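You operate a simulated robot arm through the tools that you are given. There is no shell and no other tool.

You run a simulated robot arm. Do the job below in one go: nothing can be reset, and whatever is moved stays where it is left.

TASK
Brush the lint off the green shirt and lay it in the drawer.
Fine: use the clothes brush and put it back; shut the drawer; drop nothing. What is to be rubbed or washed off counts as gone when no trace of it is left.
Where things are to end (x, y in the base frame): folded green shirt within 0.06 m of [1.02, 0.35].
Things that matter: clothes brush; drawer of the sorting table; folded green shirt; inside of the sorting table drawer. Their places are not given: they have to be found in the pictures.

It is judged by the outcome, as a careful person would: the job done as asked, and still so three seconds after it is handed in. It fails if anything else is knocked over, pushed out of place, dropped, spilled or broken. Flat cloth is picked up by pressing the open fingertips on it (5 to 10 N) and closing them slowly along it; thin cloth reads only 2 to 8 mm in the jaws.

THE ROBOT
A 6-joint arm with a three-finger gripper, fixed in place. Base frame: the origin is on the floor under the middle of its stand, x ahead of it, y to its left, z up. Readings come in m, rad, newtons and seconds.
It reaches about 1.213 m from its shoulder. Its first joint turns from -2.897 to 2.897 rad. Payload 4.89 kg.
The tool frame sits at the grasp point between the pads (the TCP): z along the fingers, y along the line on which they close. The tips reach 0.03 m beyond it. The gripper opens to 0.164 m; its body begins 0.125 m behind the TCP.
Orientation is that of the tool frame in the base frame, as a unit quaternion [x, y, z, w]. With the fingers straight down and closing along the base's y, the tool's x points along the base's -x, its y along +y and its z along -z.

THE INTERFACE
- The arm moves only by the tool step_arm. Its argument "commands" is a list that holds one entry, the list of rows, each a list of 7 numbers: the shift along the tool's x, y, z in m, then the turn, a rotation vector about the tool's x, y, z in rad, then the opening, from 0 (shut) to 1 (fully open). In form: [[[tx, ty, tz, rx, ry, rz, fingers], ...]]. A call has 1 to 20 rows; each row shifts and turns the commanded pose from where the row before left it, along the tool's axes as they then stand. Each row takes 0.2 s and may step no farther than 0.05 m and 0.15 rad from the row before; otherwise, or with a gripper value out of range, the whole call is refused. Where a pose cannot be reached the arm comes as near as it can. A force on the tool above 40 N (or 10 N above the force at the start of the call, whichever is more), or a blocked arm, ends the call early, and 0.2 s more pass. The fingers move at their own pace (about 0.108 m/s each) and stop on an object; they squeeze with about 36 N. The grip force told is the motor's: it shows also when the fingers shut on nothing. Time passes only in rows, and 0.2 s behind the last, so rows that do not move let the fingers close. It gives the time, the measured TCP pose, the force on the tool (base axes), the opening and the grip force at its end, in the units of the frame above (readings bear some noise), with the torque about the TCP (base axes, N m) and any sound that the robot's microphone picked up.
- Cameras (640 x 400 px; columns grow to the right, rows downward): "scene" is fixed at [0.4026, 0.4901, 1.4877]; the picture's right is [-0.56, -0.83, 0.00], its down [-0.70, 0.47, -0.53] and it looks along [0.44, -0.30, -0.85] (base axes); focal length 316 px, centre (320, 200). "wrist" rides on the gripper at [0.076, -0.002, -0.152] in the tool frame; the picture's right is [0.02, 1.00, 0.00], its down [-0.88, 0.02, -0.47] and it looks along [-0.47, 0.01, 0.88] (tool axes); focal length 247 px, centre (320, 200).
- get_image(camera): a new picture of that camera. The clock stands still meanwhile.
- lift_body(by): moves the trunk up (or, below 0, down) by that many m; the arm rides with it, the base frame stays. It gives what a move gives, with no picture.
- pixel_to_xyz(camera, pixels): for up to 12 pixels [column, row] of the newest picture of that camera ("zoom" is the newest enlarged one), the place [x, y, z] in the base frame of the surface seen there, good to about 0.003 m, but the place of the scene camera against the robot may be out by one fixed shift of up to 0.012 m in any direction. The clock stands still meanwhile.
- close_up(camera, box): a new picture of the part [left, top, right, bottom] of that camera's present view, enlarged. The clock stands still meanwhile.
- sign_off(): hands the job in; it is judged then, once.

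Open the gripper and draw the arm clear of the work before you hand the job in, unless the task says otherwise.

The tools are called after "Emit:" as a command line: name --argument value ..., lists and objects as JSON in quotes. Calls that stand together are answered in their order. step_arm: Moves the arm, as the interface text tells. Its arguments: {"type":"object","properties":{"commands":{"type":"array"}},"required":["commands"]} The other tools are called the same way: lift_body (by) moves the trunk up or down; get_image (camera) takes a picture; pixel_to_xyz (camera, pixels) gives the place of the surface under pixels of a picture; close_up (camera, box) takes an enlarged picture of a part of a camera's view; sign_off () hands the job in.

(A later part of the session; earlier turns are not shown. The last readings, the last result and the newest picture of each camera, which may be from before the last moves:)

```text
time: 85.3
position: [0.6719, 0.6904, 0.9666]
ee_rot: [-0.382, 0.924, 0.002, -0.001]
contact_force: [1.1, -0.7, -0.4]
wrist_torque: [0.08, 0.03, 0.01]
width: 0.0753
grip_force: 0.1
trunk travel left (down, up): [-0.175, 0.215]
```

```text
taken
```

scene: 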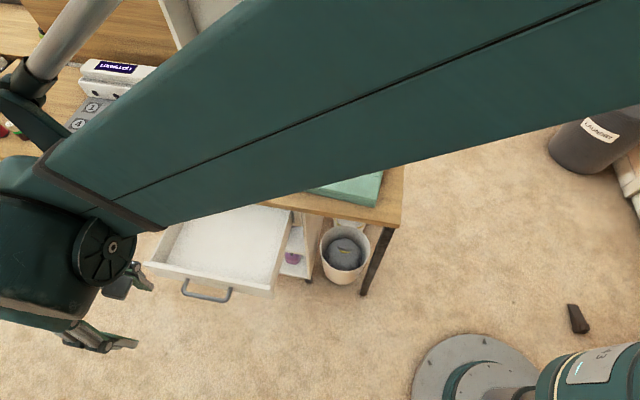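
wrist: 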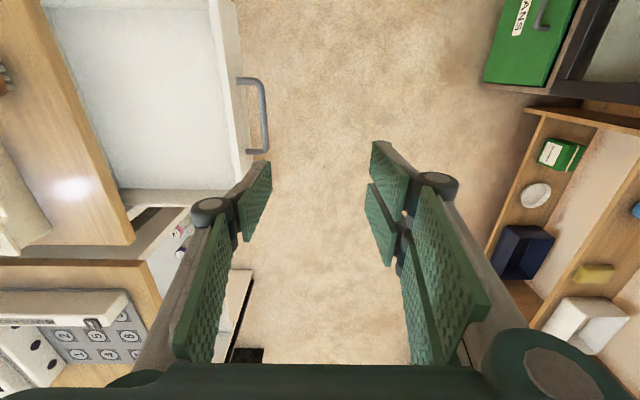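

The wrist camera sees the open drawer from above. I read the rim, floor and handle positions with it.

Emit:
pixel_to_xyz --camera "wrist" --pixels '[[265, 115], [226, 60], [238, 120], [215, 60], [228, 120], [150, 90], [210, 150], [118, 170], [230, 195], [200, 185], [85, 60], [110, 130]]'

Emit:
close_up --camera "wrist" --box '[30, 0, 290, 220]'

```text
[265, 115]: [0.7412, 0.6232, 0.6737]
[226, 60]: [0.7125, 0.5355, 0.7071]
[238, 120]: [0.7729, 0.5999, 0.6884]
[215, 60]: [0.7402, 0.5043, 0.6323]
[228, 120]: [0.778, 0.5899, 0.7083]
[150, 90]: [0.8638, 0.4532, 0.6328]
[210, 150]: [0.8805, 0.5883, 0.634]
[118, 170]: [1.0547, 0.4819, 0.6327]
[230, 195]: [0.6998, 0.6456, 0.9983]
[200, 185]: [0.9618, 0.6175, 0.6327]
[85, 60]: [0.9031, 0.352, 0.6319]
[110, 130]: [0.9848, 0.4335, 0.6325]
```

```text
1.82 times, centred on (160, 110) of wrist
```

zoom: 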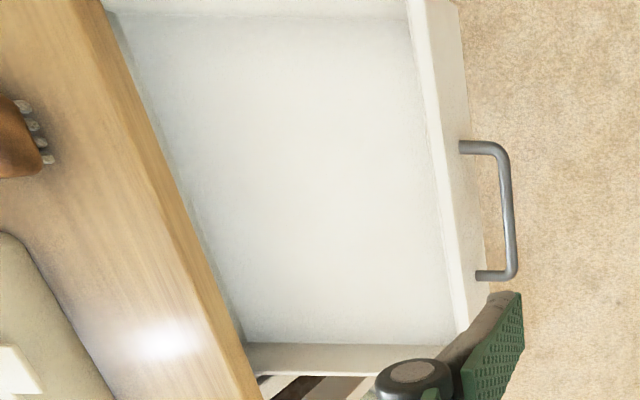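

The drawer is open by 0.232 m, so the shirt's place while open is near (0.856,0.514). I check the front panel's inner edge for clearance.

Emit:
pixel_to_xyz --camera "zoom" --pixels '[[420, 60], [428, 60], [436, 60], [444, 60], [452, 60], [412, 60], [404, 60], [445, 200], [455, 200], [300, 345], [300, 360], [215, 250]]'

```text
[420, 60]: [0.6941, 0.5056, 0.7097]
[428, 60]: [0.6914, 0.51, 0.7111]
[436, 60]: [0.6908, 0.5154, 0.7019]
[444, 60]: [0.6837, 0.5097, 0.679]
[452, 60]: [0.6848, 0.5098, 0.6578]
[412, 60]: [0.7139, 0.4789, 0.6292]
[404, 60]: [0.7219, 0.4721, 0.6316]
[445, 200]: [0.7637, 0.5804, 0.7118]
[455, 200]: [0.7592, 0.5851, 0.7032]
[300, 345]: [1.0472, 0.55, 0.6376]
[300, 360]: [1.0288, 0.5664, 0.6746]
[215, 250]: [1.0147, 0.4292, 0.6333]
```

The drawer's inner front wall is at n≈-0.136, leaving 2 cm clearance, so the spot is good. I move the open gripper high over the shirt, just past the collar tips near its middle, aligned with its sides.

Emit:
step_arm --commands '[[[0.02236, -0.0357, 0, 0, 0, 0, 0.46], [0.02236, -0.0357, 0, 0, 0, 0, 0.46], [0.02236, -0.0357, 0, 0, 0, 0, 0.46], [0.02236, -0.0357, 0, 0, 0, 0, 0.46], [0.02236, -0.0357, 0, 0, 0, 0, 0.46], [0.02236, -0.0357, 0, 0, 0, 0, 0.46], [0.02236, -0.0357, 0, 0, 0, 0, 0.46], [0.02236, -0.0357, 0, 0, 0, 0, 0.46], [0.02236, -0.0357, 0, 0, 0, 0, 0.46], [0.02236, -0.0357, 0, 0, 0, 0, 0.46], [0.02236, -0.0357, 0, 0, 0, 0, 0.46], [0.02236, -0.0357, 0, 0, 0, 0, 0.46], [0.02236, -0.0357, 0, 0, 0, 0, 0.46], [0.02236, -0.0357, 0, 0, 0, 0.073, 0.46], [0, 0, 0.03, 0, 0, 0, 0.46], [0, 0, 0.03, 0, 0, 0, 0.46], [0, 0, 0, 0, 0, 0, 0.46]]]'

Emit:
get_image --camera "wrist"

Emit:
get_image --camera "scene"

```text
time: 88.9
position: [0.8054, 0.1168, 0.9054]
ee_rot: [-0.348, 0.937, 0.001, 0.0]
contact_force: [-0.3, -0.2, -0.6]
wrist_torque: [0.03, 0.06, -0.01]
width: 0.0754
grip_force: 0.0
trunk travel left (down, up): [-0.175, 0.215]
```

```text
taken
```

wrist: 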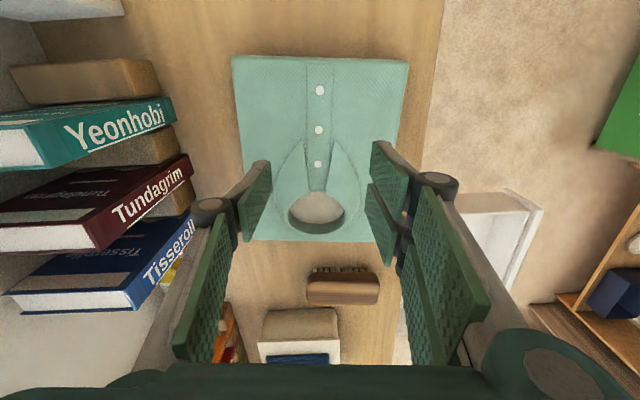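

```text
taken
```

scene: 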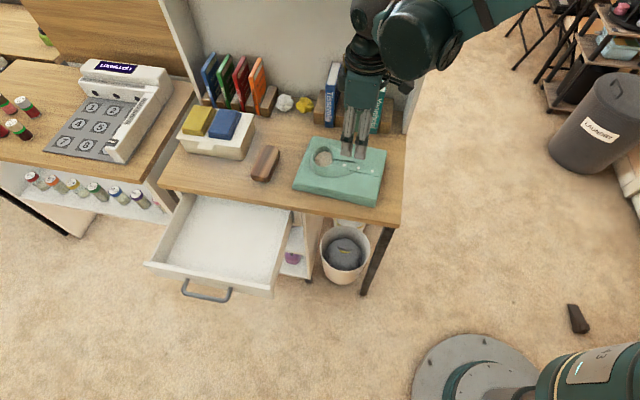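

The shirt is squarely under the gripper, whose axis falls between the first and second button (row 144). I check from this view that the cloth is clean.

Emit:
close_up --camera "wrist" --box '[220, 45, 420, 170]'

Emit:
pixel_to_xyz --camera "wrist" --pixels '[[235, 60], [405, 63], [320, 90], [320, 130], [318, 163], [300, 145], [340, 145], [285, 145], [355, 145], [290, 170], [350, 170], [320, 235]]'

```text
3.20 times, centred on (320, 108) of wrist
```

zoom: 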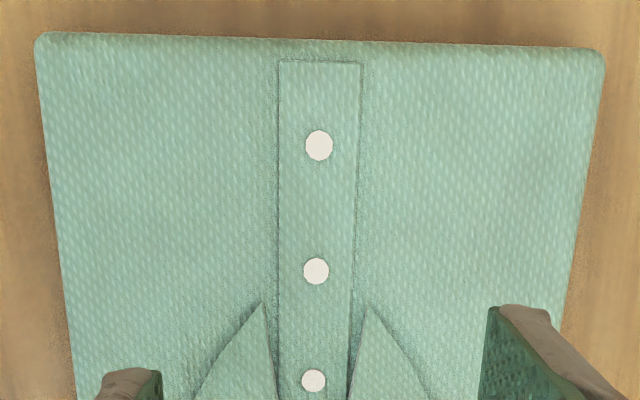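

```text
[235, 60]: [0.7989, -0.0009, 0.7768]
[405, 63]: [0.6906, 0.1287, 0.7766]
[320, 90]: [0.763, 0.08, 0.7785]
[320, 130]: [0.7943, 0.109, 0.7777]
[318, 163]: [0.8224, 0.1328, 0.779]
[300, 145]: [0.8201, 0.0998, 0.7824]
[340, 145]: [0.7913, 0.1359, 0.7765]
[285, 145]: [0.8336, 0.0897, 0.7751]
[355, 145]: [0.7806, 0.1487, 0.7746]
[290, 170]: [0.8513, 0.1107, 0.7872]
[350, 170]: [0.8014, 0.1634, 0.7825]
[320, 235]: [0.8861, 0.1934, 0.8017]
```

The cloth is clean from this side too. To press on flat cloth clear of the collar tips I shift 0.026 m toward the hem and lower the open fingers to just above the surface.

Emit:
step_arm --commands '[[[0.013, 0, 0.02, 0, 0, 0, 0.46], [0.013, 0, 0.02, 0, 0, 0, 0.46], [0, 0, 0.02, 0, 0, 0, 0.46], [0, 0, 0.02, 0, 0, 0, 0.46], [0, 0, 0.01, 0, 0, 0, 0.46], [0, 0, 0, 0, 0, 0, 0.46]]]'

Emit:
get_image --camera "wrist"

Emit:
close_up --camera "scene" --box '[270, 90, 410, 220]'

```text
time: 90.3
position: [0.784, 0.1011, 0.8155]
ee_rot: [-0.349, 0.937, 0.001, 0.0]
contact_force: [0.7, -0.6, -0.6]
wrist_torque: [0.02, -0.02, -0.01]
width: 0.0755
grip_force: 0.1
trunk travel left (down, up): [-0.175, 0.215]
```

```text
taken
```

wrist: 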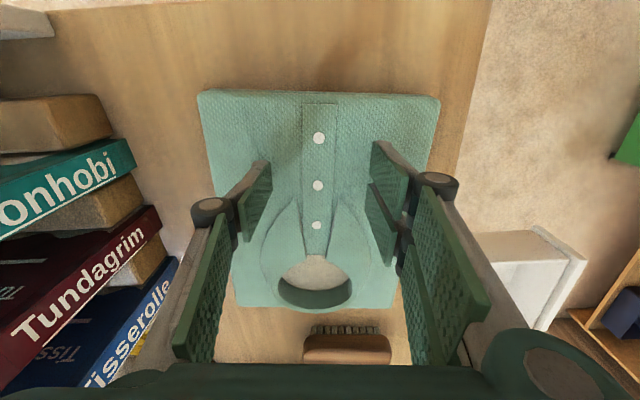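

```text
3.08 times, centred on (340, 155) of scene
```

zoom: 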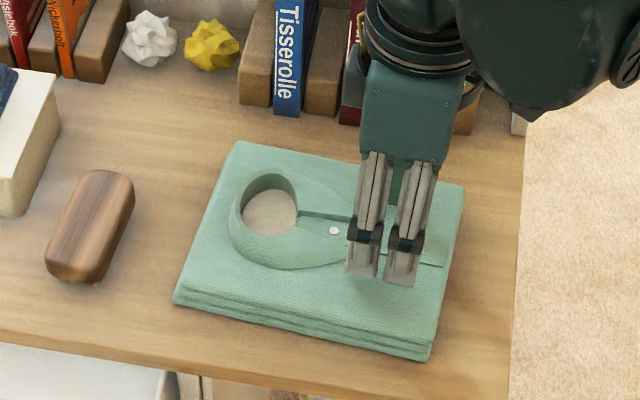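

The fingertips hover about 8 mm above the cloth on either side of the button strip. I lower in small steps to contact.

Emit:
step_arm --commands '[[[0, 0, 0.003, 0, 0, 0, 0.46], [0, 0, 0.002, 0, 0, 0, 0.46], [0, 0, 0.001, 0, 0, 0, 0.46], [0, 0, 0, 0, 0, 0, 0.46]]]'

```text
time: 91.3
position: [0.7819, 0.0988, 0.8097]
ee_rot: [-0.349, 0.937, 0.002, 0.0]
contact_force: [-0.1, -0.8, 0.5]
wrist_torque: [0.02, 0.02, -0.03]
width: 0.0751
grip_force: 0.1
trunk travel left (down, up): [-0.175, 0.215]
```

No contact yet at 0.8097; I continue in half-millimetre steps.

Emit:
step_arm --commands '[[[0, 0, 0.0007, 0, 0, 0, 0.46], [0, 0, 0.0007, 0, 0, 0, 0.46], [0, 0, 0.0006, 0, 0, 0, 0.46], [0, 0, 0, 0, 0, 0, 0.46]]]'

```text
time: 92.3
position: [0.7836, 0.0979, 0.8075]
ee_rot: [-0.348, 0.937, 0.0, 0.0]
contact_force: [0.5, 0.0, 0.1]
wrist_torque: [0.02, -0.01, 0.01]
width: 0.0756
grip_force: 0.1
trunk travel left (down, up): [-0.175, 0.215]
```

Still free at 0.8075; another millimetre.

Emit:
step_arm --commands '[[[0, 0, 0.0005, 0, 0, 0, 0.46], [0, 0, 0.0005, 0, 0, 0, 0.46], [0, 0, 0, 0, 0, 0, 0.46]]]'

```text
time: 93.1
position: [0.7824, 0.0985, 0.8073]
ee_rot: [-0.349, 0.937, 0.0, -0.001]
contact_force: [-0.1, -0.4, 0.3]
wrist_torque: [0.02, 0.02, 0.03]
width: 0.0753
grip_force: 0.1
trunk travel left (down, up): [-0.175, 0.215]
```

I go down another millimetre.

Emit:
step_arm --commands '[[[0, 0, 0.0005, 0, 0, 0, 0.46], [0, 0, 0.0005, 0, 0, 0, 0.46], [0, 0, 0, 0, 0, 0, 0.46]]]'

```text
time: 93.9
position: [0.7837, 0.1002, 0.8066]
ee_rot: [-0.349, 0.937, 0.0, 0.0]
contact_force: [0.9, -0.2, 0.3]
wrist_torque: [-0.04, 0.01, 0.02]
width: 0.0754
grip_force: 0.0
trunk travel left (down, up): [-0.175, 0.215]
```

Still free; I keep going in half-millimetre steps.

Emit:
step_arm --commands '[[[0, 0, 0.0005, 0, 0, 0, 0.46], [0, 0, 0.0005, 0, 0, 0, 0.46], [0, 0, 0, 0, 0, 0, 0.46]]]'

```text
time: 94.7
position: [0.7826, 0.0982, 0.8055]
ee_rot: [-0.349, 0.937, 0.001, 0.0]
contact_force: [-0.1, 0.6, -0.1]
wrist_torque: [0.01, -0.01, -0.01]
width: 0.0756
grip_force: 0.1
trunk travel left (down, up): [-0.175, 0.215]
```

Still no force at 0.8055; another 1 mm.

Emit:
step_arm --commands '[[[0, 0, 0.0005, 0, 0, 0, 0.46], [0, 0, 0.0005, 0, 0, 0, 0.46], [0, 0, 0, 0, 0, 0, 0.46]]]'

Emit:
get_image --camera "wrist"

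```text
time: 95.5
position: [0.7834, 0.0985, 0.8047]
ee_rot: [-0.349, 0.937, 0.001, 0.0]
contact_force: [-2.6, -1.6, 4.6]
wrist_torque: [-0.17, -0.06, -0.09]
width: 0.0756
grip_force: 0.0
trunk travel left (down, up): [-0.175, 0.215]
```

```text
taken
```

wrist: 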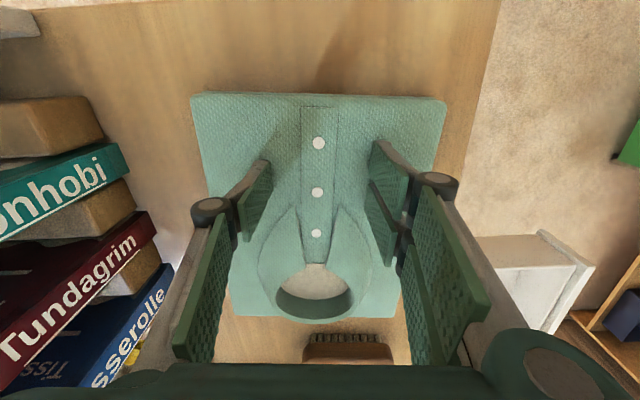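

Contact is 4.6 N. I press 0.15 mm more and close the fingers slowly along the cloth.

Emit:
step_arm --commands '[[[0, 0, 0.00015, 0, 0, 0, 0.46], [0, 0, 0, 0, 0, 0, 0.43], [0, 0, 0, 0, 0, 0, 0.4], [0, 0, 0, 0, 0, 0, 0.37], [0, 0, 0, 0, 0, 0, 0.34]]]'

```text
time: 96.7
position: [0.7822, 0.0986, 0.8047]
ee_rot: [-0.349, 0.937, 0.002, -0.001]
contact_force: [-5.7, -4.4, 26.0]
wrist_torque: [0.0, 0.34, 0.09]
width: 0.057
grip_force: 7.1
trunk travel left (down, up): [-0.175, 0.215]
```

The force rose to 26 N as the fingers closed, so I ease up 0.6 mm and continue slowly.

Emit:
step_arm --commands '[[[0, 0, -0.0006, 0, 0, 0, 0.34], [0, 0, 0, 0, 0, 0, 0.32], [0, 0, 0, 0, 0, 0, 0.3]]]'

```text
time: 97.5
position: [0.7841, 0.0993, 0.8051]
ee_rot: [-0.348, 0.938, 0.001, 0.0]
contact_force: [-3.8, -2.8, 18.6]
wrist_torque: [0.06, 0.24, 0.09]
width: 0.0496
grip_force: 0.1
trunk travel left (down, up): [-0.175, 0.215]
```

Now 18.6 N at 0.0496 m opening. I ease another 0.4 mm and go on closing.

Emit:
step_arm --commands '[[[0, 0, -0.0004, 0, 0, 0, 0.28], [0, 0, 0, 0, 0, 0, 0.26], [0, 0, 0, 0, 0, 0, 0.24]]]'

Emit:
get_image --camera "wrist"

```text
time: 98.3
position: [0.7824, 0.0996, 0.805]
ee_rot: [-0.349, 0.937, 0.0, 0.0]
contact_force: [-0.1, -3.1, 12.5]
wrist_torque: [-0.08, -0.02, -0.05]
width: 0.0383
grip_force: 0.1
trunk travel left (down, up): [-0.175, 0.215]
```

```text
taken
```

wrist: 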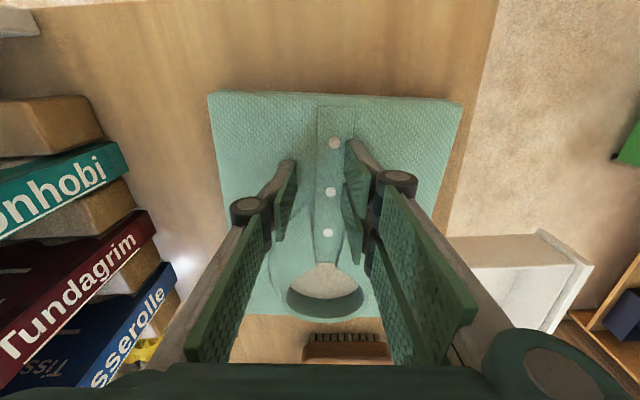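

The shirt has slid about 1 cm toward the front with the single finger, otherwise all is well. I keep closing with the press near 10 N.

Emit:
step_arm --commands '[[[0, 0, -0.0001, 0, 0, 0, 0.22], [0, 0, 0, 0, 0, 0, 0.2], [0, 0, 0, 0, 0, 0, 0.18]]]'

```text
time: 99.1
position: [0.7844, 0.0996, 0.8044]
ee_rot: [-0.349, 0.937, 0.0, 0.0]
contact_force: [-0.2, -0.1, 4.0]
wrist_torque: [0.02, 0.02, 0.01]
width: 0.028
grip_force: 0.1
trunk travel left (down, up): [-0.175, 0.215]
```

Force is down to 4 N at 0.028 m. I press 0.25 mm more and close further.

Emit:
step_arm --commands '[[[0, 0, 0.00025, 0, 0, 0, 0.16], [0, 0, 0, 0, 0, 0, 0.14], [0, 0, 0, 0, 0, 0, 0.12]]]'

```text
time: 99.9
position: [0.7831, 0.0992, 0.8054]
ee_rot: [-0.348, 0.938, 0.001, 0.0]
contact_force: [0.1, -1.6, 2.8]
wrist_torque: [-0.03, -0.05, -0.01]
width: 0.0197
grip_force: 0.2
trunk travel left (down, up): [-0.175, 0.215]
```

2.8 N; I press 0.3 mm more and keep closing.

Emit:
step_arm --commands '[[[0, 0, 0.0003, 0, 0, 0, 0.11], [0, 0, 0, 0, 0, 0, 0.095], [0, 0, 0, 0, 0, 0, 0.08]]]'

```text
time: 100.7
position: [0.7833, 0.1003, 0.8042]
ee_rot: [-0.349, 0.937, 0.001, -0.001]
contact_force: [0.7, 0.0, -0.1]
wrist_torque: [-0.05, 0.0, 0.01]
width: 0.0132
grip_force: 0.1
trunk travel left (down, up): [-0.175, 0.215]
```

Contact is lost as the tips rise in closing; I press down in small steps again before closing further.

Emit:
step_arm --commands '[[[0, 0, 0.0004, 0, 0, 0, 0.08], [0, 0, 0.0003, 0, 0, 0, 0.08]]]'

Emit:
get_image --camera "wrist"

```text
time: 101.3
position: [0.7838, 0.1006, 0.8035]
ee_rot: [-0.349, 0.937, 0.001, -0.001]
contact_force: [0.5, -0.6, 0.5]
wrist_torque: [-0.05, 0.0, -0.01]
width: 0.0132
grip_force: 0.2
trunk travel left (down, up): [-0.175, 0.215]
```

```text
taken
```

wrist: 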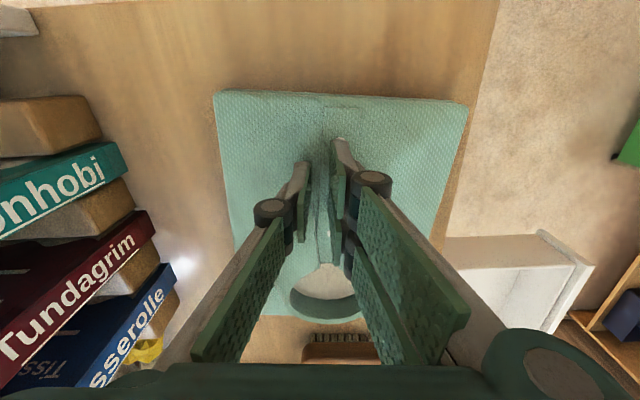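

The fingers are 13 mm apart on the button strip. I lower until the press is back, then close the rest of the way.

Emit:
step_arm --commands '[[[0, 0, 0.0004, 0, 0, 0, 0.08], [0, 0, 0.0004, 0, 0, 0, 0.08], [0, 0, 0, 0, 0, 0, 0.08]]]'

```text
time: 102.2
position: [0.7821, 0.1, 0.8034]
ee_rot: [-0.349, 0.937, 0.001, 0.0]
contact_force: [-0.1, 2.9, 22.6]
wrist_torque: [0.04, 0.16, -0.06]
width: 0.0133
grip_force: 0.1
trunk travel left (down, up): [-0.175, 0.215]
stopped in row 3: the force on the tool passed its limit at 41 N (the readings are from after the stop); the commanded pose is now the measured one
```

Pressed a bit hard (22 N). I ease 0.5 mm and close the last 13 mm slowly.

Emit:
step_arm --commands '[[[0, 0, -0.0005, 0, 0, 0, 0.07], [0, 0, 0, 0, 0, 0, 0.06], [0, 0, 0, 0, 0, 0, 0.05]]]'

```text
time: 103.0
position: [0.7837, 0.0989, 0.8035]
ee_rot: [-0.349, 0.937, 0.001, 0.001]
contact_force: [-3.4, -3.9, 16.6]
wrist_torque: [-0.16, 0.19, -0.02]
width: 0.009
grip_force: 0.8
trunk travel left (down, up): [-0.175, 0.215]
```

16.6 N at 9 mm. I ease 0.2 mm and close fully.

Emit:
step_arm --commands '[[[0, 0, -0.0002, 0, 0, 0, 0.035], [0, 0, 0, 0, 0, 0, 0.02], [0, 0, 0, 0, 0, 0, 0.0], [0, 0, 0, 0, 0, 0, 0.0], [0, 0, 0, 0, 0, 0, 0.0]]]'

Emit:
get_image --camera "wrist"

```text
time: 104.2
position: [0.7829, 0.1, 0.8039]
ee_rot: [-0.349, 0.937, 0.001, 0.0]
contact_force: [-0.3, 0.3, 0.5]
wrist_torque: [-0.01, -0.02, 0.01]
width: 0.0
grip_force: 35.8
trunk travel left (down, up): [-0.175, 0.215]
```

```text
taken
```

wrist: 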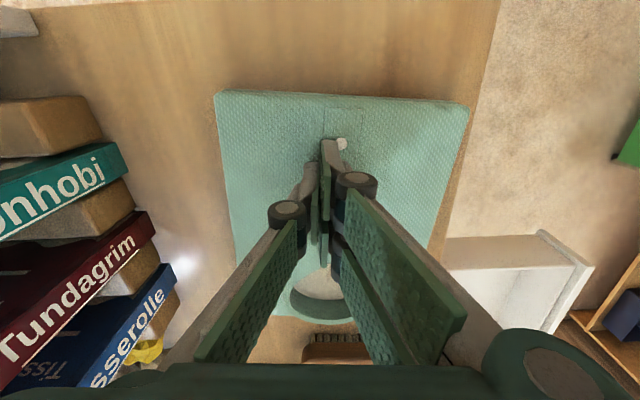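

The fingers shut on nothing (width 0). I lift 3 cm, open a little and look at how the shirt lies now.

Emit:
step_arm --commands '[[[0, 0, -0.01, 0, 0, 0, 0.0], [0, 0, -0.02, 0, 0, 0, 0.2], [0, 0, -0.03, 0, 0, 0, 0.46], [0, 0, -0.03, 0, 0, 0, 0.46], [0, 0, -0.03, 0, 0, 0, 0.46], [0, 0, 0, 0, 0, 0, 0.46]]]'

Emit:
get_image --camera "wrist"

Emit:
close_up --camera "scene" --box '[270, 90, 410, 220]'

```text
time: 105.6
position: [0.7825, 0.0956, 0.9241]
ee_rot: [-0.349, 0.937, 0.002, 0.0]
contact_force: [-0.2, 0.7, -0.3]
wrist_torque: [0.01, -0.05, -0.03]
width: 0.0755
grip_force: 0.1
trunk travel left (down, up): [-0.175, 0.215]
```

```text
taken
```

wrist: 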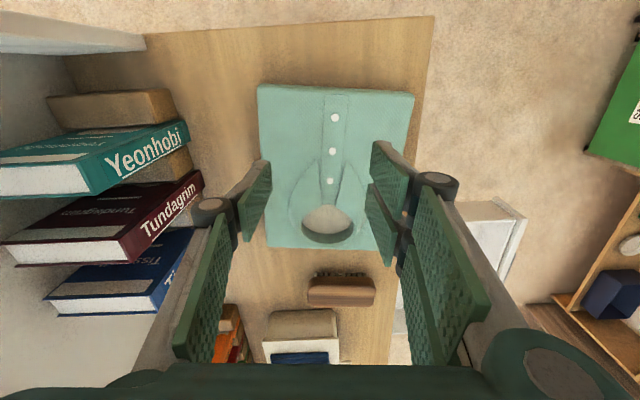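

```text
3.08 times, centred on (340, 155) of scene
```

zoom: 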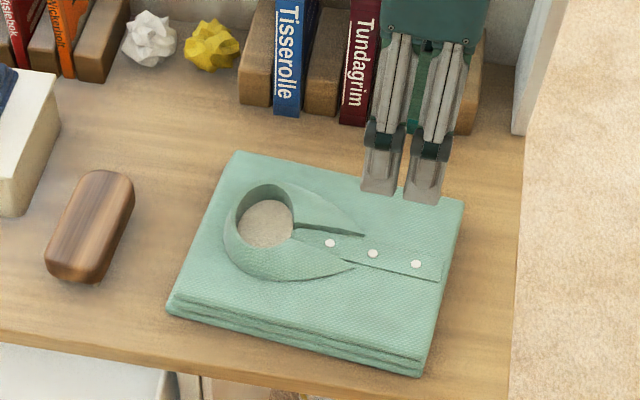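

The shirt slid about 1 cm to the front and lies undisturbed. Its collar stands up as a ring, so I probe its heights as a possible hold.

Emit:
close_up --camera "scene" --box '[300, 135, 390, 200]'

Emit:
pixel_to_xyz --camera "wrist" --pixels '[[327, 200], [327, 208], [327, 220], [327, 230], [327, 236], [327, 240], [327, 244], [327, 248], [300, 215], [295, 215], [290, 215], [285, 215]]'

Emit:
pixel_to_xyz --camera "wrist" --pixels '[[303, 222], [352, 222], [356, 218], [360, 215], [366, 215], [371, 215], [340, 190], [346, 185], [312, 195], [300, 200], [260, 88], [412, 95]]'

```text
6.15 times, centred on (345, 168) of scene
```

zoom: 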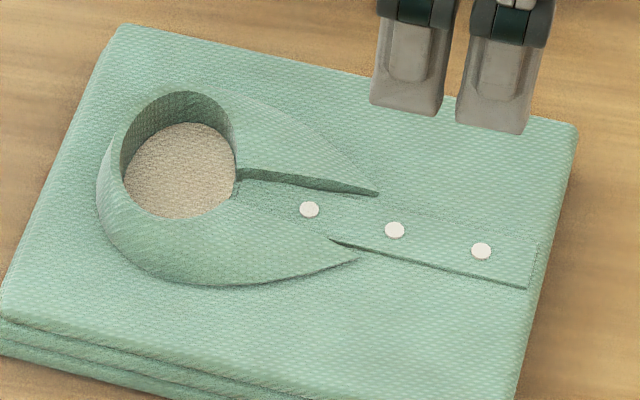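

```text
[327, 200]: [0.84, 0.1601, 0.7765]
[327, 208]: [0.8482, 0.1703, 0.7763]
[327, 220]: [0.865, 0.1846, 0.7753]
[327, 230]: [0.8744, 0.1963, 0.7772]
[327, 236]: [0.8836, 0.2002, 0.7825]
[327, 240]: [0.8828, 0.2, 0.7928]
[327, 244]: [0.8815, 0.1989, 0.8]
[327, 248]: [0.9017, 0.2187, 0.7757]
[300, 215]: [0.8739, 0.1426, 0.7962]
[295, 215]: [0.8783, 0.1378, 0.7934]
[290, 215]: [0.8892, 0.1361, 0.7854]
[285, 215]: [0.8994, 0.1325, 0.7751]
```

```text
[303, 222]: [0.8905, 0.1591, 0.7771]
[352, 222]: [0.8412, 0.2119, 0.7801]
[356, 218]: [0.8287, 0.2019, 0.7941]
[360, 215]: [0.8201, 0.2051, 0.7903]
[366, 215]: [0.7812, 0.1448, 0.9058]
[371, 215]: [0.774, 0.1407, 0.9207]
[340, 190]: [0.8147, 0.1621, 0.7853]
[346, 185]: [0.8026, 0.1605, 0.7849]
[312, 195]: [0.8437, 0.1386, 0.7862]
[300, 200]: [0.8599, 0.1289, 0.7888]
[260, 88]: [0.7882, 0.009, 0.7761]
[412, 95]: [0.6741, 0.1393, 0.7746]
```

The collar ring stands about 23 mm above the cloth with an upright inner wall, a possible hold. I probe its back wall (left in this zoom) and front-side wall profile.

Emit:
pixel_to_xyz --camera "zoom" --pixels '[[150, 165], [130, 160], [122, 158], [116, 156], [110, 155], [106, 154], [102, 153], [98, 152], [94, 151], [90, 150], [85, 149], [78, 147]]'

Emit:
pixel_to_xyz --camera "zoom" --pixels '[[180, 200], [177, 212], [175, 218], [173, 224], [171, 232], [169, 240], [167, 250], [165, 260], [163, 270], [161, 278], [159, 286], [156, 296]]'

Emit:
pixel_to_xyz --camera "zoom" --pixels '[[185, 130], [187, 120], [189, 110], [191, 100], [192, 94], [193, 90], [194, 86], [195, 80], [197, 74], [125, 200], [112, 215], [100, 225]]'

```text
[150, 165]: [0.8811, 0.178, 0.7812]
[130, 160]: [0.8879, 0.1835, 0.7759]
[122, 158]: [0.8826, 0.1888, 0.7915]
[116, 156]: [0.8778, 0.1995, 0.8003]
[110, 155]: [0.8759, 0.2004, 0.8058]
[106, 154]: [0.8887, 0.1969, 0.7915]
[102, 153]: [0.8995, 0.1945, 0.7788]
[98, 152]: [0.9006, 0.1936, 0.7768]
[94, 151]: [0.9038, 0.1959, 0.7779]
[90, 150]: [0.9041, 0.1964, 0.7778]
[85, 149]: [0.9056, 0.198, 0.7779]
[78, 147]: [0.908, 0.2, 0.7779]
```

```text
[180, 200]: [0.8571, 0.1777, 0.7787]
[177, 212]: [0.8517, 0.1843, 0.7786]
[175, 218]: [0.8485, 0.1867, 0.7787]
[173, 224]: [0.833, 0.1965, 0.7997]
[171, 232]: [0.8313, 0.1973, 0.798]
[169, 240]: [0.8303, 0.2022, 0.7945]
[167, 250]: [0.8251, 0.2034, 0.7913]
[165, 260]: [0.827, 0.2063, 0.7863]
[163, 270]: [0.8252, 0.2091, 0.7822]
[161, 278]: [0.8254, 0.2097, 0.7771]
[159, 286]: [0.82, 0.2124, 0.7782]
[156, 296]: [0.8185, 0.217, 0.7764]
```

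```text
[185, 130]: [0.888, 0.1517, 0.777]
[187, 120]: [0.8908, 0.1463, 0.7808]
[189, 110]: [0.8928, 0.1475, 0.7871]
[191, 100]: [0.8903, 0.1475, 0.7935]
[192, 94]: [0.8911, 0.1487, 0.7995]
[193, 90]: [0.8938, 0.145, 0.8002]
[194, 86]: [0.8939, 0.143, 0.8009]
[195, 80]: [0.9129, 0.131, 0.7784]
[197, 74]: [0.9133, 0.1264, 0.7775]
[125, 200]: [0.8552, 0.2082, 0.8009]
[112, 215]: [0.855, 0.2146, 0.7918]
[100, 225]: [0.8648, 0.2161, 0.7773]
```

The collar wall is a wedge: 3 mm thick at its rim (z 0.80), 16 mm at the base, with an upright inner side at v≈-0.390. I bring the fingers to straddle its front-side wall, the single finger over the neck hole, opened 5 cm, and stop above it.

Emit:
step_arm --commands '[[[-0.0356, 0.0186, 0, 0, 0, 0, 0.305], [-0.0356, 0.0186, 0, 0, 0, 0, 0.305], [-0.0357, 0.0186, 0, 0, 0, 0, 0.305], [0, 0, 0.03, 0, 0, 0, 0.305], [0, 0, 0.03, 0, 0, 0, 0.305], [0, 0, 0, 0, 0, 0, 0.305]]]'

Emit:
get_image --camera "wrist"

Emit:
close_up --camera "scene" --box '[270, 90, 410, 220]'

```text
time: 107.0
position: [0.8269, 0.2092, 0.863]
ee_rot: [-0.349, 0.937, 0.002, -0.001]
contact_force: [1.0, -0.3, 0.2]
wrist_torque: [-0.05, 0.03, -0.04]
width: 0.05
grip_force: 0.1
trunk travel left (down, up): [-0.175, 0.215]
```

```text
taken
```

wrist: 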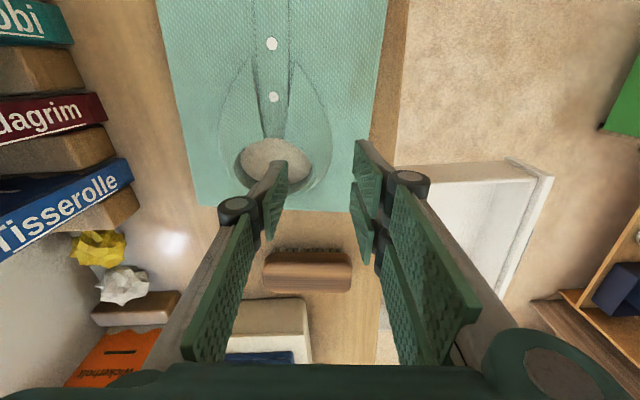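

```text
3.08 times, centred on (340, 155) of scene
```

zoom: 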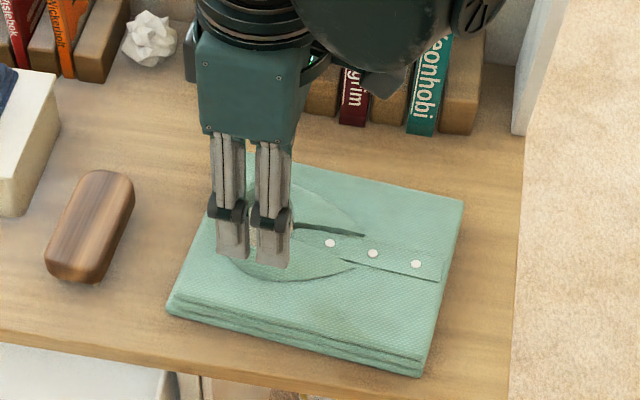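

The collar's front-side wall is at about (322,165), right below the gripper axis. I verify the profile here before going down.

Emit:
pixel_to_xyz --camera "wrist" --pixels '[[300, 160], [304, 160], [308, 160], [312, 160], [316, 160], [320, 160], [324, 160], [328, 160], [332, 160], [338, 160], [285, 150], [245, 155]]'

Emit:
close_up --camera "wrist" --box '[210, 80, 390, 250]'

```text
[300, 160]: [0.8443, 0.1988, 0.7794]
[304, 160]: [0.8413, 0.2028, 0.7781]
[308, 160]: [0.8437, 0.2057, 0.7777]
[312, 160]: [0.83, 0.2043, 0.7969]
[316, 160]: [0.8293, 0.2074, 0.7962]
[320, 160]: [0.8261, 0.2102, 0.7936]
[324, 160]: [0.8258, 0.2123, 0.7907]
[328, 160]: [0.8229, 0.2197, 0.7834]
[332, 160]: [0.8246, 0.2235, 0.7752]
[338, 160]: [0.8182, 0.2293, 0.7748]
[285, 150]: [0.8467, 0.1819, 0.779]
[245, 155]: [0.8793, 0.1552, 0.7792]
```

```text
2.35 times, centred on (300, 165) of wrist
```

zoom: 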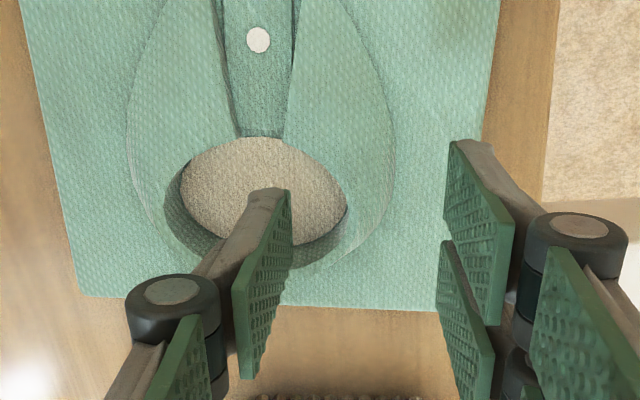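

The wall lies from v -0.389 to -0.369 and the gripper axis at -0.382, so both sides have over 1 cm of room. I lower to TCP z 0.8085, tips about 2 mm above the cloth.

Emit:
step_arm --commands '[[[0, 0, 0.015, 0, 0, 0, 0.305], [0, 0, 0.015, 0, 0, 0, 0.305], [0, 0, 0.012, 0, 0, 0, 0.305], [0, 0, 0.008, 0, 0, 0, 0.305], [0, 0, 0.0045, 0, 0, 0, 0.305], [0, 0, 0, 0, 0, 0, 0.305]]]'

Emit:
get_image --camera "wrist"

Emit:
close_up --camera "scene" --box '[290, 110, 400, 200]'

```text
time: 108.4
position: [0.8267, 0.2104, 0.81]
ee_rot: [-0.349, 0.937, 0.001, 0.0]
contact_force: [-0.1, -0.3, 0.1]
wrist_torque: [0.01, -0.01, -0.01]
width: 0.05
grip_force: 0.1
trunk travel left (down, up): [-0.175, 0.215]
```

```text
taken
```

wrist: 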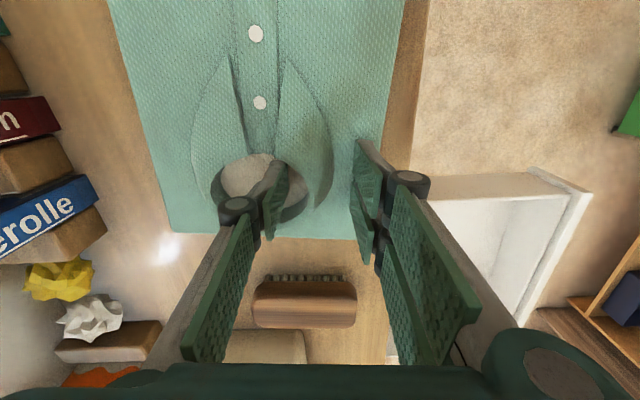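

```text
4.44 times, centred on (345, 155) of scene
```

zoom: 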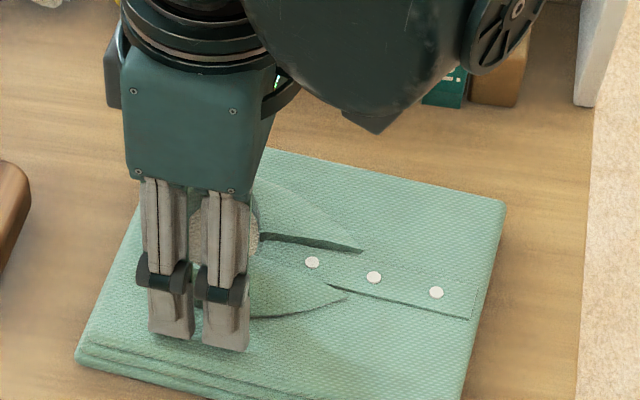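

The single finger went into the neck hole without touching. I close slowly on the collar wall.

Emit:
step_arm --commands '[[[0, 0, 0, 0, 0, 0, 0.26], [0, 0, 0, 0, 0, 0, 0.22], [0, 0, 0, 0, 0, 0, 0.18], [0, 0, 0, 0, 0, 0, 0.15]]]'

```text
time: 109.4
position: [0.8273, 0.2105, 0.81]
ee_rot: [-0.348, 0.937, 0.002, 0.0]
contact_force: [0.0, -0.4, 0.8]
wrist_torque: [-0.03, 0.01, 0.04]
width: 0.025
grip_force: 0.0
trunk travel left (down, up): [-0.175, 0.215]
```

Opening is 25 mm, no contact yet. I close further in slow steps.

Emit:
step_arm --commands '[[[0, 0, 0, 0, 0, 0, 0.13], [0, 0, 0, 0, 0, 0, 0.11], [0, 0, 0, 0, 0, 0, 0.09], [0, 0, 0, 0, 0, 0, 0.07], [0, 0, 0, 0, 0, 0, 0.05]]]'

```text
time: 110.6
position: [0.8266, 0.2104, 0.8103]
ee_rot: [-0.349, 0.937, 0.003, 0.001]
contact_force: [0.4, 1.3, 5.2]
wrist_torque: [0.07, 0.26, -0.52]
width: 0.0224
grip_force: 36.2
trunk travel left (down, up): [-0.175, 0.215]
```

The fingers stopped on the collar wall at 22 mm with 36 N. I test by lifting slowly 1 cm.

Emit:
step_arm --commands '[[[0, 0, 0, 0, 0, 0, 0.0], [0, 0, -0.003, 0, 0, 0, 0.0], [0, 0, -0.003, 0, 0, 0, 0.0], [0, 0, -0.004, 0, 0, 0, 0.0], [0, 0, 0, 0, 0, 0, 0.0]]]'

Emit:
get_image --camera "wrist"

Emit:
close_up --camera "scene" --box '[270, 100, 410, 220]'

```text
time: 111.8
position: [0.8271, 0.2096, 0.8202]
ee_rot: [-0.349, 0.937, 0.002, 0.0]
contact_force: [-0.7, 0.9, -2.0]
wrist_torque: [0.11, -0.04, 0.03]
width: 0.02
grip_force: 35.9
trunk travel left (down, up): [-0.175, 0.215]
```

```text
taken
```

wrist: 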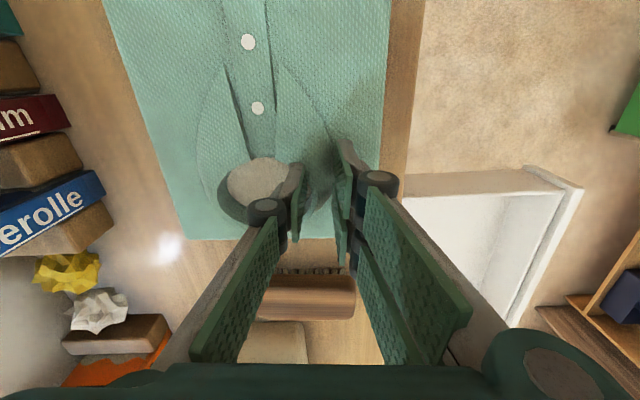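

```text
3.33 times, centred on (340, 160) of scene
```

zoom: 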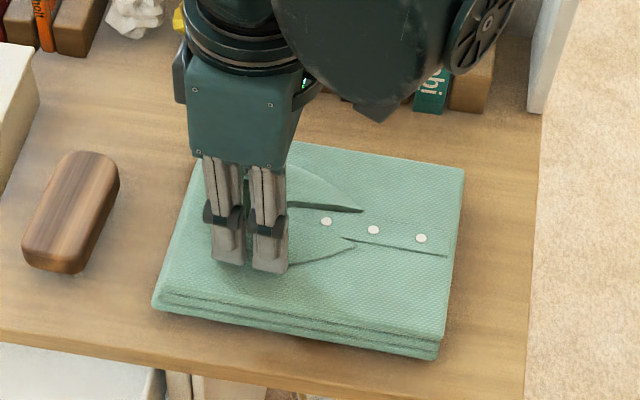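

The tool now carries about 2 N and the width is steady at 20 mm. I lift another 1.5 cm slowly to see whether the shirt comes along.

Emit:
step_arm --commands '[[[0, 0, -0.004, 0, 0, 0, 0.0], [0, 0, -0.004, 0, 0, 0, 0.0], [0, 0, -0.004, 0, 0, 0, 0.0], [0, 0, -0.003, 0, 0, 0, 0.0], [0, 0, 0, 0, 0, 0, 0.0]]]'

Emit:
get_image --camera "wrist"

Emit:
close_up --camera "scene" --box '[270, 100, 410, 220]'

```text
time: 113.0
position: [0.8276, 0.2113, 0.8334]
ee_rot: [-0.348, 0.937, 0.002, 0.0]
contact_force: [-0.3, -0.3, -1.7]
wrist_torque: [0.12, 0.01, 0.01]
width: 0.0195
grip_force: 35.6
trunk travel left (down, up): [-0.175, 0.215]
```

```text
taken
```

wrist: 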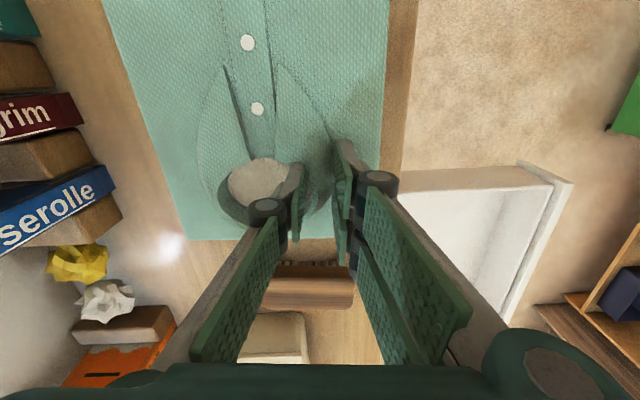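

```text
3.33 times, centred on (340, 160) of scene
```

zoom: 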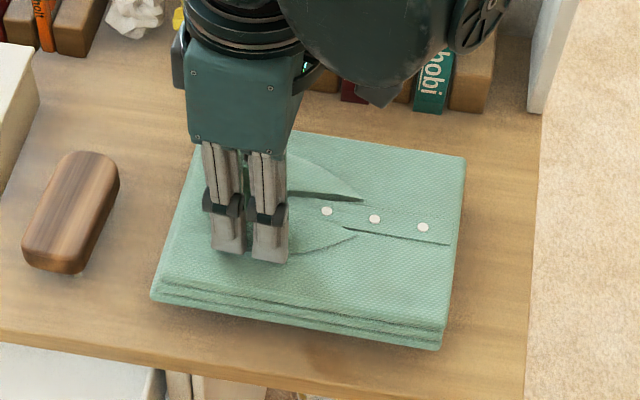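

The whole shirt rises level with the gripper (same place in the wrist view, about 2 N). I read its corners to know its offset from the gripper.

Emit:
pixel_to_xyz --camera "zoom" --pixels '[[462, 162], [440, 322], [160, 278], [195, 152], [327, 211], [423, 227], [300, 300], [400, 310], [440, 342], [153, 300]]'

Emit:
pixel_to_xyz --camera "wrist" --pixels '[[187, 237], [248, 43], [258, 109], [386, 60], [150, 120], [250, 237], [215, 237], [120, 40]]'

```text
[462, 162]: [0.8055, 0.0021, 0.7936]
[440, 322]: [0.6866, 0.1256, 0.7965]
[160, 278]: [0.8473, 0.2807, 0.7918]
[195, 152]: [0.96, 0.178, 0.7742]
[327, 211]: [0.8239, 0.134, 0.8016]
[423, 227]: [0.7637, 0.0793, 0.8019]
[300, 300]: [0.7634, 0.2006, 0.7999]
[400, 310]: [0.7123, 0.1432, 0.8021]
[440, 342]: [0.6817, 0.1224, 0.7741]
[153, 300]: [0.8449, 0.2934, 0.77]
```

```text
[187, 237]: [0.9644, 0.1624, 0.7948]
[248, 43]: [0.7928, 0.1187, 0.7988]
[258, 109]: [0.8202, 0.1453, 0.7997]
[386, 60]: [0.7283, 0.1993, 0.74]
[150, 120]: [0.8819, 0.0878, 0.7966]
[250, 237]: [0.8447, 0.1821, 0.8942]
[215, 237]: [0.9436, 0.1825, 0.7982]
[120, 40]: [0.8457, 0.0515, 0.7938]
```

The shirt's centre is at (0.826,0.149), turned to about 44°, and the TCP is offset from it by (0.001,0.062). I lift it on slowly to 0.93 so that it clears the brush and table.

Emit:
step_arm --commands '[[[0, 0, -0.006, 0, 0, 0, 0.0], [0, 0, -0.01, 0, 0, 0, 0.0], [0, 0, -0.012, 0, 0, 0, 0.0], [0, 0, -0.012, 0, 0, 0, 0.0], [0, 0, -0.012, 0, 0, 0, 0.0], [0, 0, -0.012, 0, 0, 0, 0.0], [0, 0, -0.012, 0, 0, 0, 0.0], [0, 0, -0.012, 0, 0, 0, 0.0], [0, 0, -0.006, 0, 0, 0, 0.0], [0, 0, 0, 0, 0, 0, 0.0]]]'

Emit:
get_image --camera "scene"

Emit:
get_image --camera "wrist"

```text
time: 115.2
position: [0.8271, 0.2096, 0.9289]
ee_rot: [-0.348, 0.937, 0.002, -0.001]
contact_force: [0.6, -0.3, -3.0]
wrist_torque: [0.14, -0.01, 0.01]
width: 0.0195
grip_force: 36.3
trunk travel left (down, up): [-0.175, 0.215]
```

```text
taken
```

scene: 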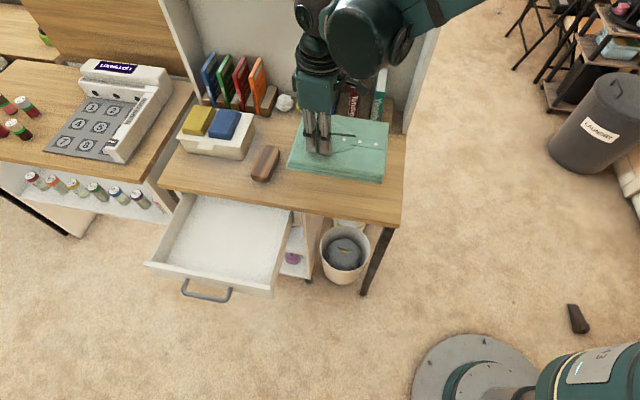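

```text
taken
```

wrist: 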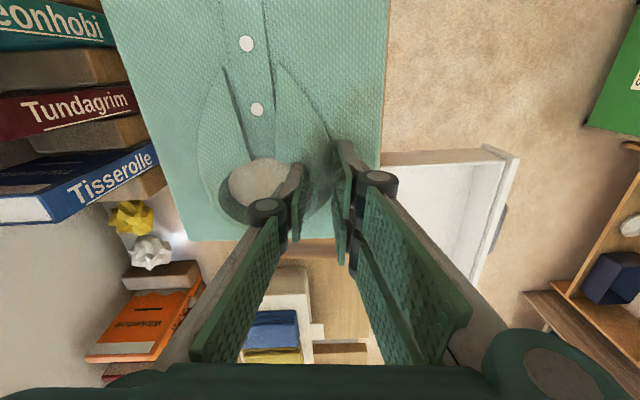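

The shirt hangs level and firm. I carry it slowly outward and along to above the open drawer.

Emit:
step_arm --commands '[[[-0.008, 0.008, 0, 0, 0, 0, 0], [-0.015, 0.0147, 0, 0, 0, 0, 0], [-0.0175, 0.0171, 0, 0, 0, 0, 0], [-0.0175, 0.0171, 0, 0, 0, 0, 0], [-0.0175, 0.0171, 0, 0, 0, 0, 0], [-0.0175, 0.0171, 0, 0, 0, 0, 0], [-0.0175, 0.0171, 0, 0, 0, 0, 0], [-0.0175, 0.0171, 0, 0, 0, 0, 0], [-0.0175, 0.0171, 0, 0, 0, 0, 0], [-0.0175, 0.0171, 0, 0, 0, 0, 0], [-0.0175, 0.0171, 0, 0, 0, 0, 0], [-0.0175, 0.0171, 0, 0, 0, 0, 0], [-0.0175, 0.0171, 0, 0, 0, 0, 0], [-0.0175, 0.0171, 0, 0, 0, 0, 0], [-0.0175, 0.0171, 0, 0, 0, 0, 0], [-0.008, 0.008, 0, 0, 0, 0, 0], [-0.003, 0.0031, 0, 0, 0, 0, 0], [0, 0, 0, 0, 0, 0, 0], [0, 0, 0, 0, 0, 0, 0]]]'

Emit:
get_image --camera "scene"

Emit:
get_image --camera "wrist"

```text
time: 119.2
position: [0.8572, 0.5765, 0.9299]
ee_rot: [-0.35, 0.937, 0.002, 0.0]
contact_force: [-0.9, -0.1, -2.1]
wrist_torque: [0.1, -0.03, 0.0]
width: 0.0188
grip_force: 35.6
trunk travel left (down, up): [-0.175, 0.215]
```

```text
taken
```

scene: 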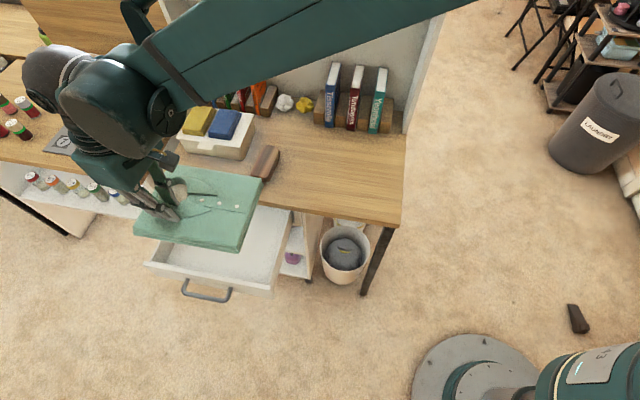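

```text
taken
```

wrist: 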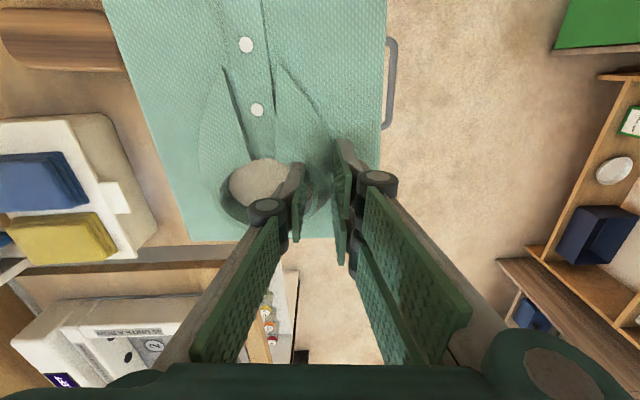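

The shirt is over the drawer, with the width at 18.8 mm. I check the shirt's corners against the drawer before lowering.

Emit:
close_up --camera "scene" --box '[120, 140, 310, 310]'

```text
2.35 times, centred on (215, 225) of scene
```

zoom: 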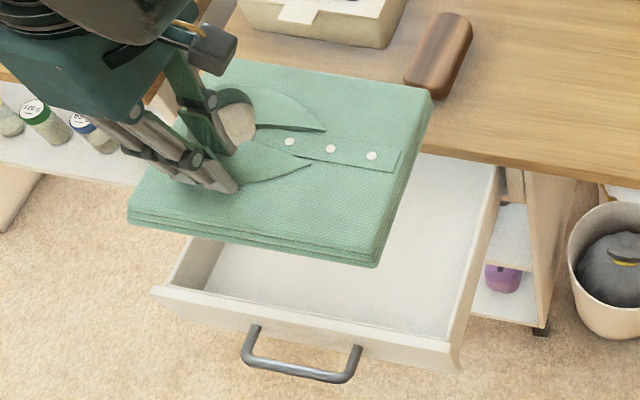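

The shirt hangs level. I read its corners and edges from this zoom.

Emit:
pixel_to_xyz --camera "zoom" --pixels '[[428, 92], [372, 248], [132, 208], [232, 63], [290, 142], [371, 156], [375, 265], [129, 222], [250, 350], [350, 378], [158, 292], [448, 355]]'

Emit:
pixel_to_xyz --camera "wrist" --pixels '[[190, 238], [246, 45], [257, 110], [383, 60], [391, 60], [386, 110], [120, 40], [380, 20], [392, 45], [390, 120]]'

```text
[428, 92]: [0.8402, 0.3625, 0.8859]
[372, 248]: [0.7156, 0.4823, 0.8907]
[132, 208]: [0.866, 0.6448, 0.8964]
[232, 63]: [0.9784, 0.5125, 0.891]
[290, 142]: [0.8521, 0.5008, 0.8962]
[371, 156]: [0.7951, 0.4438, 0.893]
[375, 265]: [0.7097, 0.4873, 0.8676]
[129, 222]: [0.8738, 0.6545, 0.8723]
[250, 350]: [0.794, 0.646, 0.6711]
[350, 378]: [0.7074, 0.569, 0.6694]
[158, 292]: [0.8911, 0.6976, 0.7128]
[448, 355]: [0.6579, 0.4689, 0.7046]
```

```text
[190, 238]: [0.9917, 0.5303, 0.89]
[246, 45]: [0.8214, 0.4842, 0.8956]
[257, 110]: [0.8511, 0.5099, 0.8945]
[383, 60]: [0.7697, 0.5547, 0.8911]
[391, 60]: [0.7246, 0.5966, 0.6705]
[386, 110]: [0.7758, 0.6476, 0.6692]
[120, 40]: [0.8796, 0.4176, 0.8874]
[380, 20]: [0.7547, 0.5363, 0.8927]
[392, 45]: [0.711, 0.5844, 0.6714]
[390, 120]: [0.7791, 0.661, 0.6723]
```

Its centre is at (0.852,0.510), 2 cm clear of the drawer front inside and of the table edge. I trim 6 mm sideways and 0.03 rad, and lower slowly to just above the rim.

Emit:
step_arm --commands '[[[-0.006, 0, 0, 0, 0, 0.03, 0], [0, 0, 0.01, 0, 0, 0, 0], [0, 0, 0.015, 0, 0, 0, 0], [0, 0, 0.015, 0, 0, 0, 0], [0, 0, 0.015, 0, 0, 0, 0], [0, 0, 0.015, 0, 0, 0, 0], [0, 0, 0.015, 0, 0, 0, 0], [0, 0, 0.015, 0, 0, 0, 0], [0, 0, 0.015, 0, 0, 0, 0], [0, 0, 0.01, 0, 0, 0, 0], [0, 0, 0, 0, 0, 0, 0]]]'

Emit:
close_up --camera "scene" --box '[120, 140, 310, 310]'

Emit:
get_image --camera "wrist"

```text
time: 121.6
position: [0.8636, 0.5828, 0.8046]
ee_rot: [-0.335, 0.942, 0.001, -0.001]
contact_force: [0.1, -0.2, -1.9]
wrist_torque: [0.12, -0.02, 0.01]
width: 0.0189
grip_force: 36.7
trunk travel left (down, up): [-0.175, 0.215]
```

```text
2.35 times, centred on (215, 225) of scene
```

zoom: 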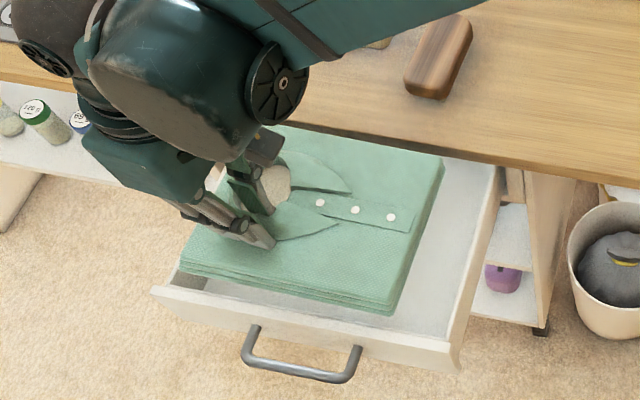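

```text
taken
```

wrist: 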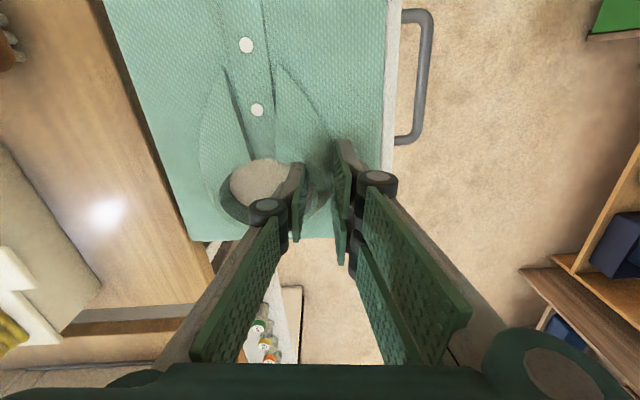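

Now 8 cm above its resting height. I re-measure the shirt corners and the left drawer wall before it goes below the rim.

Emit:
pixel_to_xyz --camera "zoom" --pixels '[[440, 162], [393, 302], [182, 258], [320, 203], [391, 217], [395, 312], [180, 270], [170, 285], [160, 292], [448, 355], [497, 170], [480, 168]]'

Emit:
pixel_to_xyz --camera "wrist" --pixels '[[190, 238], [200, 238], [246, 45], [257, 110], [383, 60], [398, 60], [388, 110], [120, 40], [393, 120], [208, 243], [215, 250], [425, 60]]'

```text
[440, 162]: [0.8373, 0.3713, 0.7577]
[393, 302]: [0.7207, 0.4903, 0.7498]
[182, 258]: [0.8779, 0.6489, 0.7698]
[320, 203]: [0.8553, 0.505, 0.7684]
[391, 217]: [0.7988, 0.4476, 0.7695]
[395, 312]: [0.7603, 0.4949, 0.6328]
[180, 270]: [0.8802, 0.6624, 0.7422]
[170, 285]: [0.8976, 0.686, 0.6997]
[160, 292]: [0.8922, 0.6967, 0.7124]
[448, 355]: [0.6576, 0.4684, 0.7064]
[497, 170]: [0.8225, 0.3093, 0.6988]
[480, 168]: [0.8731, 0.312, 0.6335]
```

```text
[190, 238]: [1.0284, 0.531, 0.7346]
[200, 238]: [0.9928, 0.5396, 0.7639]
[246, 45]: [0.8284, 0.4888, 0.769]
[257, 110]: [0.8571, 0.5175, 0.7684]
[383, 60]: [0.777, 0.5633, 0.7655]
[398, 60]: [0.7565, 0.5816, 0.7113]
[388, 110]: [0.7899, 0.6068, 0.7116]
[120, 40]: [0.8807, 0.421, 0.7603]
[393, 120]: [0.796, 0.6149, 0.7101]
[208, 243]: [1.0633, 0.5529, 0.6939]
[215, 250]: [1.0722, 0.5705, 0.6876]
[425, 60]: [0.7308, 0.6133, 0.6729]
```

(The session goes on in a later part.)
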